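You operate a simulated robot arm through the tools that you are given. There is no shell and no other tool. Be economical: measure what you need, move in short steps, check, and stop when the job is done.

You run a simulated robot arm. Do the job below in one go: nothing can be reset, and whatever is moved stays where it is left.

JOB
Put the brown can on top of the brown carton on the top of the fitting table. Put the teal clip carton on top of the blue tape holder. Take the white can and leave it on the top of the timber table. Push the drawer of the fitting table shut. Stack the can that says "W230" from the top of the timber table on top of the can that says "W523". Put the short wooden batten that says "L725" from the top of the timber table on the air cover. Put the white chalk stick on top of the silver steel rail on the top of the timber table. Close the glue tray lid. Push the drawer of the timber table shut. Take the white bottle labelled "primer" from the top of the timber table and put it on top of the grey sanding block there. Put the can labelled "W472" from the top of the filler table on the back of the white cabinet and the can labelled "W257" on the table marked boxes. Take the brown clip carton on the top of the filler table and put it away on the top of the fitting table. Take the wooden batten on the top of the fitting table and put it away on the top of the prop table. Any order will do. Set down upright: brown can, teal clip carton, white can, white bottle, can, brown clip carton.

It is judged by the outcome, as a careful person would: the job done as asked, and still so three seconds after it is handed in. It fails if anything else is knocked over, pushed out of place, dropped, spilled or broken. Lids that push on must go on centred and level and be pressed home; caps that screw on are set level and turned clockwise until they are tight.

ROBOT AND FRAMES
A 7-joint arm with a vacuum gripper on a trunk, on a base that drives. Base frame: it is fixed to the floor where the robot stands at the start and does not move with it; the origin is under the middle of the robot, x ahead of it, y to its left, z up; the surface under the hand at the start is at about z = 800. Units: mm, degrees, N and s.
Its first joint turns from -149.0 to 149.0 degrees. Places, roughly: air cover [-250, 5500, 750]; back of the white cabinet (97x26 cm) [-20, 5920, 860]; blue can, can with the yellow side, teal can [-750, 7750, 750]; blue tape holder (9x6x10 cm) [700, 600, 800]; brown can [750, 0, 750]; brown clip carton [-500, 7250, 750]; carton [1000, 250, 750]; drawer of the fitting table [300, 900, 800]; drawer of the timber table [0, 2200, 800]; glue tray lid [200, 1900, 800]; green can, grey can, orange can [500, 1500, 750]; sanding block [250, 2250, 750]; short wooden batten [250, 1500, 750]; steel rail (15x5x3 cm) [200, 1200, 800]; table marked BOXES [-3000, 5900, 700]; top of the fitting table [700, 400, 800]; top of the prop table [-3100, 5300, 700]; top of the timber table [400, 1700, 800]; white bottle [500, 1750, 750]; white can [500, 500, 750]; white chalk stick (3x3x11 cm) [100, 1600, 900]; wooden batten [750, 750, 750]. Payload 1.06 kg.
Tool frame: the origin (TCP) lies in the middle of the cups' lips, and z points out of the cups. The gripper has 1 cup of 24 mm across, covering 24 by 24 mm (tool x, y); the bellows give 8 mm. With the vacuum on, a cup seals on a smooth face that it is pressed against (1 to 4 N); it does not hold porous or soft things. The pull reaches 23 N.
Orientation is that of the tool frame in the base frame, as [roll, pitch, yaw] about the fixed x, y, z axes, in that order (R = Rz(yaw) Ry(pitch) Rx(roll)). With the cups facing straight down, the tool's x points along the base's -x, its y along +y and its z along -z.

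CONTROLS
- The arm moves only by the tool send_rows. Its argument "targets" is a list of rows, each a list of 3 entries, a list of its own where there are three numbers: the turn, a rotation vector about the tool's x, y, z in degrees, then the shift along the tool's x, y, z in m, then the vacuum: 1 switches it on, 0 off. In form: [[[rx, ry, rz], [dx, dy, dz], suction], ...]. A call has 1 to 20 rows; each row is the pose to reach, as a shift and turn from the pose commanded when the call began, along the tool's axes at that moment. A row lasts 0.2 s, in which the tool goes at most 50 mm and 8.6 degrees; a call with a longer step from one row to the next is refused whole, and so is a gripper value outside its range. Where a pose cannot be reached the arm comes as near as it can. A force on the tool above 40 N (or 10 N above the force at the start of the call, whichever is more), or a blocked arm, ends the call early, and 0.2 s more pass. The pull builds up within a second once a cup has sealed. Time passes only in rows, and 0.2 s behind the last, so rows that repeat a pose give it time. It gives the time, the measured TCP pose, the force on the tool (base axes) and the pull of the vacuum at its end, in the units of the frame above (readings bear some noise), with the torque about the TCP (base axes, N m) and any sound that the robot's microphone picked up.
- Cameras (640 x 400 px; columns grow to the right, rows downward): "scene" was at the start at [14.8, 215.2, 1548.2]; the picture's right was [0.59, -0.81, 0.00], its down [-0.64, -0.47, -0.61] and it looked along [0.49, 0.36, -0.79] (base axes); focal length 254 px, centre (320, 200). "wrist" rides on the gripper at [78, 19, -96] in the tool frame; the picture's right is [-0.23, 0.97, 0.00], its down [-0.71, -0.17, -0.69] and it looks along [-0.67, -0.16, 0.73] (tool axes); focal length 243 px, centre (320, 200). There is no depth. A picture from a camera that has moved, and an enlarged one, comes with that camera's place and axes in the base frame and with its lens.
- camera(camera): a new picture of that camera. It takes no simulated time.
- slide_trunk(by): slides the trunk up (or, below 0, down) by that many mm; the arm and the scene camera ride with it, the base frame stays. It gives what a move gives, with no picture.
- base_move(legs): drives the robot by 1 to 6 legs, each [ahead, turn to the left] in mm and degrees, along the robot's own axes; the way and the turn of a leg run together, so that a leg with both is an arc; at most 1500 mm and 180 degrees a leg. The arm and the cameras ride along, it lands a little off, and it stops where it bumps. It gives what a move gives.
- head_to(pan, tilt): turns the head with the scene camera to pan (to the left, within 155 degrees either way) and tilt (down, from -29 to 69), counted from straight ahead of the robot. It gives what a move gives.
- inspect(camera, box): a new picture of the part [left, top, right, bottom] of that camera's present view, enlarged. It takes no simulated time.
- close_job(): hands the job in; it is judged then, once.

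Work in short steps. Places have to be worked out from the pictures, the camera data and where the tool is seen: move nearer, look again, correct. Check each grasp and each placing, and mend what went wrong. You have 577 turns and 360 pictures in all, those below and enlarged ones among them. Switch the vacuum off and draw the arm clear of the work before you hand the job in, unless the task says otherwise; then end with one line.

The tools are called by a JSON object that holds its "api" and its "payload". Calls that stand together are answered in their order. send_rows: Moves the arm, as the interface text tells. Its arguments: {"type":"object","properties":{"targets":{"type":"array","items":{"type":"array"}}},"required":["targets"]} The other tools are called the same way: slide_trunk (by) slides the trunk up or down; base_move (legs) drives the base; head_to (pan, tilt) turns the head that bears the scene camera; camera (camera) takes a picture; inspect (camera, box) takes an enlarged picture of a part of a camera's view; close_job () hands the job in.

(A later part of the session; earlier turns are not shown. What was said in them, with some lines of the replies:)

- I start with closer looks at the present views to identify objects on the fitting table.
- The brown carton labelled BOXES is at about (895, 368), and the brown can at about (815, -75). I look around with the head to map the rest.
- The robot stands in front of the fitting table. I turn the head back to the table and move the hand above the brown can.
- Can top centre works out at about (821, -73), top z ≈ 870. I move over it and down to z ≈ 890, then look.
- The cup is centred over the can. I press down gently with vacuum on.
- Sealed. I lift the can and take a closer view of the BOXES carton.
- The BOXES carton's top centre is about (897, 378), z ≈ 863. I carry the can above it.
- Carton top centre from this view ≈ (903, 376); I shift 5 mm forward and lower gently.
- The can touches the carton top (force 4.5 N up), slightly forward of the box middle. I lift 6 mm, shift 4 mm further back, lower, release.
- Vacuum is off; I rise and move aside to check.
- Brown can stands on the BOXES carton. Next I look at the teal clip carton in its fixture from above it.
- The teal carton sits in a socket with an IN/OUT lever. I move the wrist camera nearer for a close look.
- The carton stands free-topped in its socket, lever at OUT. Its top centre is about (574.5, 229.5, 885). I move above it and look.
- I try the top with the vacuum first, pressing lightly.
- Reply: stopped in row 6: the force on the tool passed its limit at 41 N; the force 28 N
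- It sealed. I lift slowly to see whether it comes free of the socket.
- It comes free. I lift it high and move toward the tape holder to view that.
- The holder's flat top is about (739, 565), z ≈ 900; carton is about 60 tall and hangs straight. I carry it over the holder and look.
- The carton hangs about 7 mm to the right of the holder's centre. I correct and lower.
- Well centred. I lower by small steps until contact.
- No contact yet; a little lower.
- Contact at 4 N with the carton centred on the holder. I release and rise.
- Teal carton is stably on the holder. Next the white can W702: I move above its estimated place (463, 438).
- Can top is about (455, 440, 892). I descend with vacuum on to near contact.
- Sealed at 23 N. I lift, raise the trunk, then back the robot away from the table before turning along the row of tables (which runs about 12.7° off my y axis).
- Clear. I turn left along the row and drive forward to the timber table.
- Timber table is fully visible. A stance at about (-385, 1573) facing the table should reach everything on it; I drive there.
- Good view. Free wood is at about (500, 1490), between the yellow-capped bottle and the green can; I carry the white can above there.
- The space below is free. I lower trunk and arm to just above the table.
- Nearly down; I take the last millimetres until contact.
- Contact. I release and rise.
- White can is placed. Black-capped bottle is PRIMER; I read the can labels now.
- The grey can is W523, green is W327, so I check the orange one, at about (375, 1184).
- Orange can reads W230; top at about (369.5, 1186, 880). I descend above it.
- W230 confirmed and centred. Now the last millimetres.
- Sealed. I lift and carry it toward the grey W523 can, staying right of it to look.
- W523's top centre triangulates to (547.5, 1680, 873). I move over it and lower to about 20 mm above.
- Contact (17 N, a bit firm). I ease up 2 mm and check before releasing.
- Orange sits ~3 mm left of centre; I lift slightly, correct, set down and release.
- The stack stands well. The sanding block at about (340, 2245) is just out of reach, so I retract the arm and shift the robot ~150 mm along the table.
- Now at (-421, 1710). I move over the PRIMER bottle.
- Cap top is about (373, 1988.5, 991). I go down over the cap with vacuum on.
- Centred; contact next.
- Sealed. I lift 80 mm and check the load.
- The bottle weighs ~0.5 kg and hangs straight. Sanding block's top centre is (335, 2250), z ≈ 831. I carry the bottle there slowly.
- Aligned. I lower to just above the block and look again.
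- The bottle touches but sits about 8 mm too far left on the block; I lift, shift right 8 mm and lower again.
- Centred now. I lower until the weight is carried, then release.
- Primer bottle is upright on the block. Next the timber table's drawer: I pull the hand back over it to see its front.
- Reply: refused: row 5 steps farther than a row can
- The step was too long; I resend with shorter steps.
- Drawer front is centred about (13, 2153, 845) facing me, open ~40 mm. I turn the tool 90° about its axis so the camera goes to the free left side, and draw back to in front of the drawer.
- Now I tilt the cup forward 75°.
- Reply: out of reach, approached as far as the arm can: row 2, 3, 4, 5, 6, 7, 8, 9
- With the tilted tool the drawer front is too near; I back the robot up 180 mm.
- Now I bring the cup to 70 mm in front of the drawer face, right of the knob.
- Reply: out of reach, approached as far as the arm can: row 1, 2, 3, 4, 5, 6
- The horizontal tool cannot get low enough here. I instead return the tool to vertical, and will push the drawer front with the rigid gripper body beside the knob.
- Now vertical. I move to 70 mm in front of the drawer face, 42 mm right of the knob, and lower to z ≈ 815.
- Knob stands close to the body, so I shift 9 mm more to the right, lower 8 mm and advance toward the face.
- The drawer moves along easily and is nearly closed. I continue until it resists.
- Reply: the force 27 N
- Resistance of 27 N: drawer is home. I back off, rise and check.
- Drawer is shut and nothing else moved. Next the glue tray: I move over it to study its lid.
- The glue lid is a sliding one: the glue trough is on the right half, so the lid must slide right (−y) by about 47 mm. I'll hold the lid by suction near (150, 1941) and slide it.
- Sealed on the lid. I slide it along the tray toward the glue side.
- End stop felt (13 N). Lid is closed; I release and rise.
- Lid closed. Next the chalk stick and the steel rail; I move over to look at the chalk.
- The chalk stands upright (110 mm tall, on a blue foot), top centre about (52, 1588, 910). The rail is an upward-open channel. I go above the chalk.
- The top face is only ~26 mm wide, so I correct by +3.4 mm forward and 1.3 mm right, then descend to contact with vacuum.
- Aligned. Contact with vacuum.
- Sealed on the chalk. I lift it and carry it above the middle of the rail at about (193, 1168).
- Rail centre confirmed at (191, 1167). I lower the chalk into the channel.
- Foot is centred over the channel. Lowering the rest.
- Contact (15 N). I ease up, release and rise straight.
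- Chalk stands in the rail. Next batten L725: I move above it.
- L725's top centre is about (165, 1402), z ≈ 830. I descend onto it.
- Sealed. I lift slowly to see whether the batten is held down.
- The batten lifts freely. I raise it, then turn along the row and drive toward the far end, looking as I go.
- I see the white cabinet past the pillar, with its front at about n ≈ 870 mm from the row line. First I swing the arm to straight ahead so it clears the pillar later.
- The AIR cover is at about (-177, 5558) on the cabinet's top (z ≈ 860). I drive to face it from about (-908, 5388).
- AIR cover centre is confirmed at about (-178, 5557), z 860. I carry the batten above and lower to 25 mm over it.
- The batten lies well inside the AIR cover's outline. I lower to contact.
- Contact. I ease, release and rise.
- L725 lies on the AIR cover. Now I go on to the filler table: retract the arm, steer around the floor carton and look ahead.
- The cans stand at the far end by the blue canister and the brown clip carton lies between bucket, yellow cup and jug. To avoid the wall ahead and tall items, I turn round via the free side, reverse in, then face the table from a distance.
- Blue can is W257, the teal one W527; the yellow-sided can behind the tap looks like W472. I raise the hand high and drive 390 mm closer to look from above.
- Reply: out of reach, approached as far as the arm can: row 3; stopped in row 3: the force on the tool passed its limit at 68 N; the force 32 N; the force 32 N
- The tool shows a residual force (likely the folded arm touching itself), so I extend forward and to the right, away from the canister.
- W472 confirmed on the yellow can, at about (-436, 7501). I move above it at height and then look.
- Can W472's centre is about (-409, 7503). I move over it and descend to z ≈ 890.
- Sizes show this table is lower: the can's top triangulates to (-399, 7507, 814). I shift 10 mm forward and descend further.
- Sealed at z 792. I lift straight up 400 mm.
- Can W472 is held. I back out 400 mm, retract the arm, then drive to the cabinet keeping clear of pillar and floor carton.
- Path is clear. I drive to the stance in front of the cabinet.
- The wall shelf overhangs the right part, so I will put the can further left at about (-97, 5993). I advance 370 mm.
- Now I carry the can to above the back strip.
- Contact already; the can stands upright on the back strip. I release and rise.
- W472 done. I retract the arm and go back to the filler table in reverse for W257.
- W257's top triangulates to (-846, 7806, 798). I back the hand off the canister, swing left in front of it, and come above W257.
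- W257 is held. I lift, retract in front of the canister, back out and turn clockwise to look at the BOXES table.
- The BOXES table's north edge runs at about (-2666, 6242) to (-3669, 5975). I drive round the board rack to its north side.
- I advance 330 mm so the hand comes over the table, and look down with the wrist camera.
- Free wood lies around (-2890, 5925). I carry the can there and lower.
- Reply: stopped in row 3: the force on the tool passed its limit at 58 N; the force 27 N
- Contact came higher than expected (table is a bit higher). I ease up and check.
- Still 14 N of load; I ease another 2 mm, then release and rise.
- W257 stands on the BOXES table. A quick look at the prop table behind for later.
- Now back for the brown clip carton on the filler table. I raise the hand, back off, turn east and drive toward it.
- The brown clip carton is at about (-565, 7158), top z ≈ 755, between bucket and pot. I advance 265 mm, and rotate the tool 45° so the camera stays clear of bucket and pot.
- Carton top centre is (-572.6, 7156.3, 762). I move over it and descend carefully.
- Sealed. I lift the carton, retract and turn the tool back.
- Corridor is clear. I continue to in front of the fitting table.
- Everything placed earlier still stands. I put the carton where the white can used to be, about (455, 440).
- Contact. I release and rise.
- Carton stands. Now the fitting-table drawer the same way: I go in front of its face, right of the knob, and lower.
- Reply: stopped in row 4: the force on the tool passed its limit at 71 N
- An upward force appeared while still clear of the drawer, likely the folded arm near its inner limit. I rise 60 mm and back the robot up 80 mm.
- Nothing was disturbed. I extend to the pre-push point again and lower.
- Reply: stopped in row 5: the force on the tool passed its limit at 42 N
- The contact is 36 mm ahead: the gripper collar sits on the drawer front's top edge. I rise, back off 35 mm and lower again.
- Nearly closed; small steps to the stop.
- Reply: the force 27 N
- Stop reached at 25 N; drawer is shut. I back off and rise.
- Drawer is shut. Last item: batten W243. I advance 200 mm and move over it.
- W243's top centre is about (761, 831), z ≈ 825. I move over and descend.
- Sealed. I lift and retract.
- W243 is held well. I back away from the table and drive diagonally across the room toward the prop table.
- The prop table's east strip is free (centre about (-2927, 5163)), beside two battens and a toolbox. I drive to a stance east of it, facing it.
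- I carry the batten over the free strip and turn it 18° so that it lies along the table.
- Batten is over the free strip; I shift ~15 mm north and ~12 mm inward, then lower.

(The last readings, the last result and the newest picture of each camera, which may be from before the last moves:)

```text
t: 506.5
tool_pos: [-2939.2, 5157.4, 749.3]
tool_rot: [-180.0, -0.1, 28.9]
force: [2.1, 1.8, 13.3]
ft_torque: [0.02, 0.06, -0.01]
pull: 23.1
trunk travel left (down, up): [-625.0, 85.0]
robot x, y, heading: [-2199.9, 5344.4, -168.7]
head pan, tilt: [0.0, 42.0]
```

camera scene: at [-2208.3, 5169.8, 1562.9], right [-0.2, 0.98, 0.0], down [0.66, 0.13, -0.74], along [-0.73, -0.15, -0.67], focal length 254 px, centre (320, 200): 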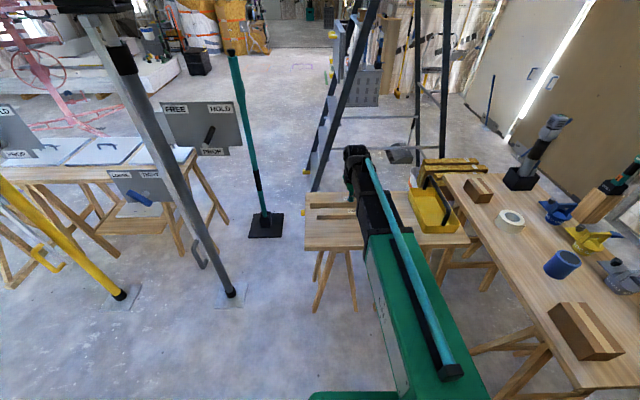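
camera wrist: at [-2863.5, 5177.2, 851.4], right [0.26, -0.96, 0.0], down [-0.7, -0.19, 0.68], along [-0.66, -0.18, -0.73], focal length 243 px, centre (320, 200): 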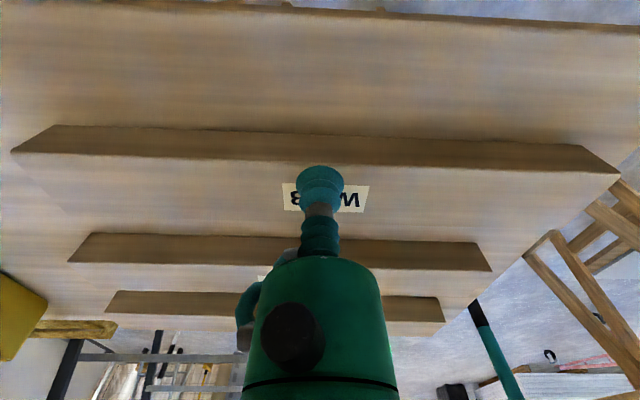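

Contact. I ease, release and rise.

{"api": "send_rows", "payload": {"targets": [[[0, 0, 0], [0, 0, -0.002], 1], [[0, 0, 0], [0, 0, -0.002], 0], [[0, 0, 0], [0, 0, -0.002], 0], [[0, 0, 0], [0, 0, -0.002], 0], [[0, 0, 0], [0, 0, -0.002], 0], [[0, 0, 0], [0, 0, -0.006], 0], [[0, 0, 0], [0, 0, -0.015], 0], [[0, 0, 0], [0, 0, -0.05], 0], [[0, 0, 0], [0, 0, -0.095], 0], [[0, 0, 0], [0, 0, -0.14], 0], [[0, 0, 0], [0, 0, -0.185], 0], [[0, 0, 0], [0, 0, -0.23], 0], [[0, 0, 0], [0, 0, -0.275], 0], [[0, 0, 0], [0, 0, -0.32], 0]]}}

{"api": "camera", "payload": {"camera": "wrist"}}

{"api": "inspect", "payload": {"camera": "scene", "box": [290, 150, 480, 270]}}

```text
t: 509.5
tool_pos: [-2938.3, 5152.0, 1072.8]
tool_rot: [179.9, -0.1, 29.0]
force: [-1.1, -0.1, 0.0]
ft_torque: [0.0, 0.02, 0.02]
pull: 0.1
trunk travel left (down, up): [-625.0, 85.0]
robot x, y, heading: [-2201.7, 5343.6, -168.6]
head pan, tilt: [0.0, 42.0]
```

```text
129 pictures are left
camera wrist: at [-2861.5, 5172.8, 1169.2], right [0.26, -0.96, 0.0], down [-0.7, -0.19, 0.68], along [-0.66, -0.18, -0.73], focal length 243 px, centre (320, 200)
```

wrist: 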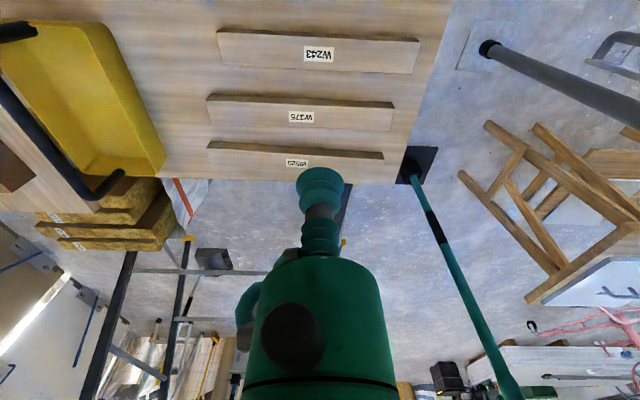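

```text
3.33 times, centred on (385, 210) of scene
camera zoom: at [-2207.8, 5169.9, 1562.8], right [-0.2, 0.98, 0.0], down [0.66, 0.13, -0.74], along [-0.73, -0.15, -0.67], focal length 848 px, centre (103, 167)
```

zoom: 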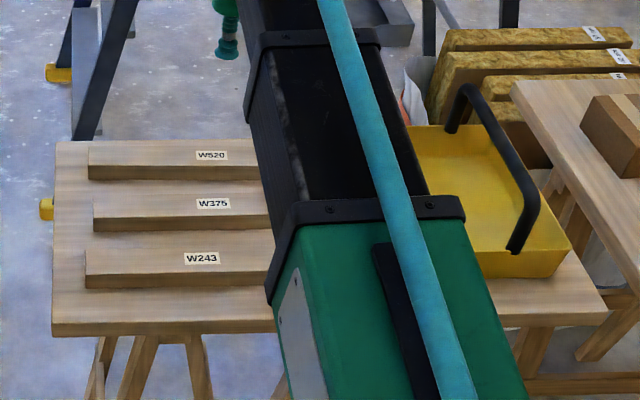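

Batten W243 lies on the prop table beside the others, the vacuum is off and the arm is clear. All parts of the job are done, so I hand it in.

{"api": "close_job", "payload": {}}

```text
The job is handed in.
```

I carried out every part of the job and handed it in, with the vacuum off and the arm clear; each placing and closing was checked by picture as it was done. The one judgement call is the chalk stick, which I stood upright inside the open channel of the steel rail.
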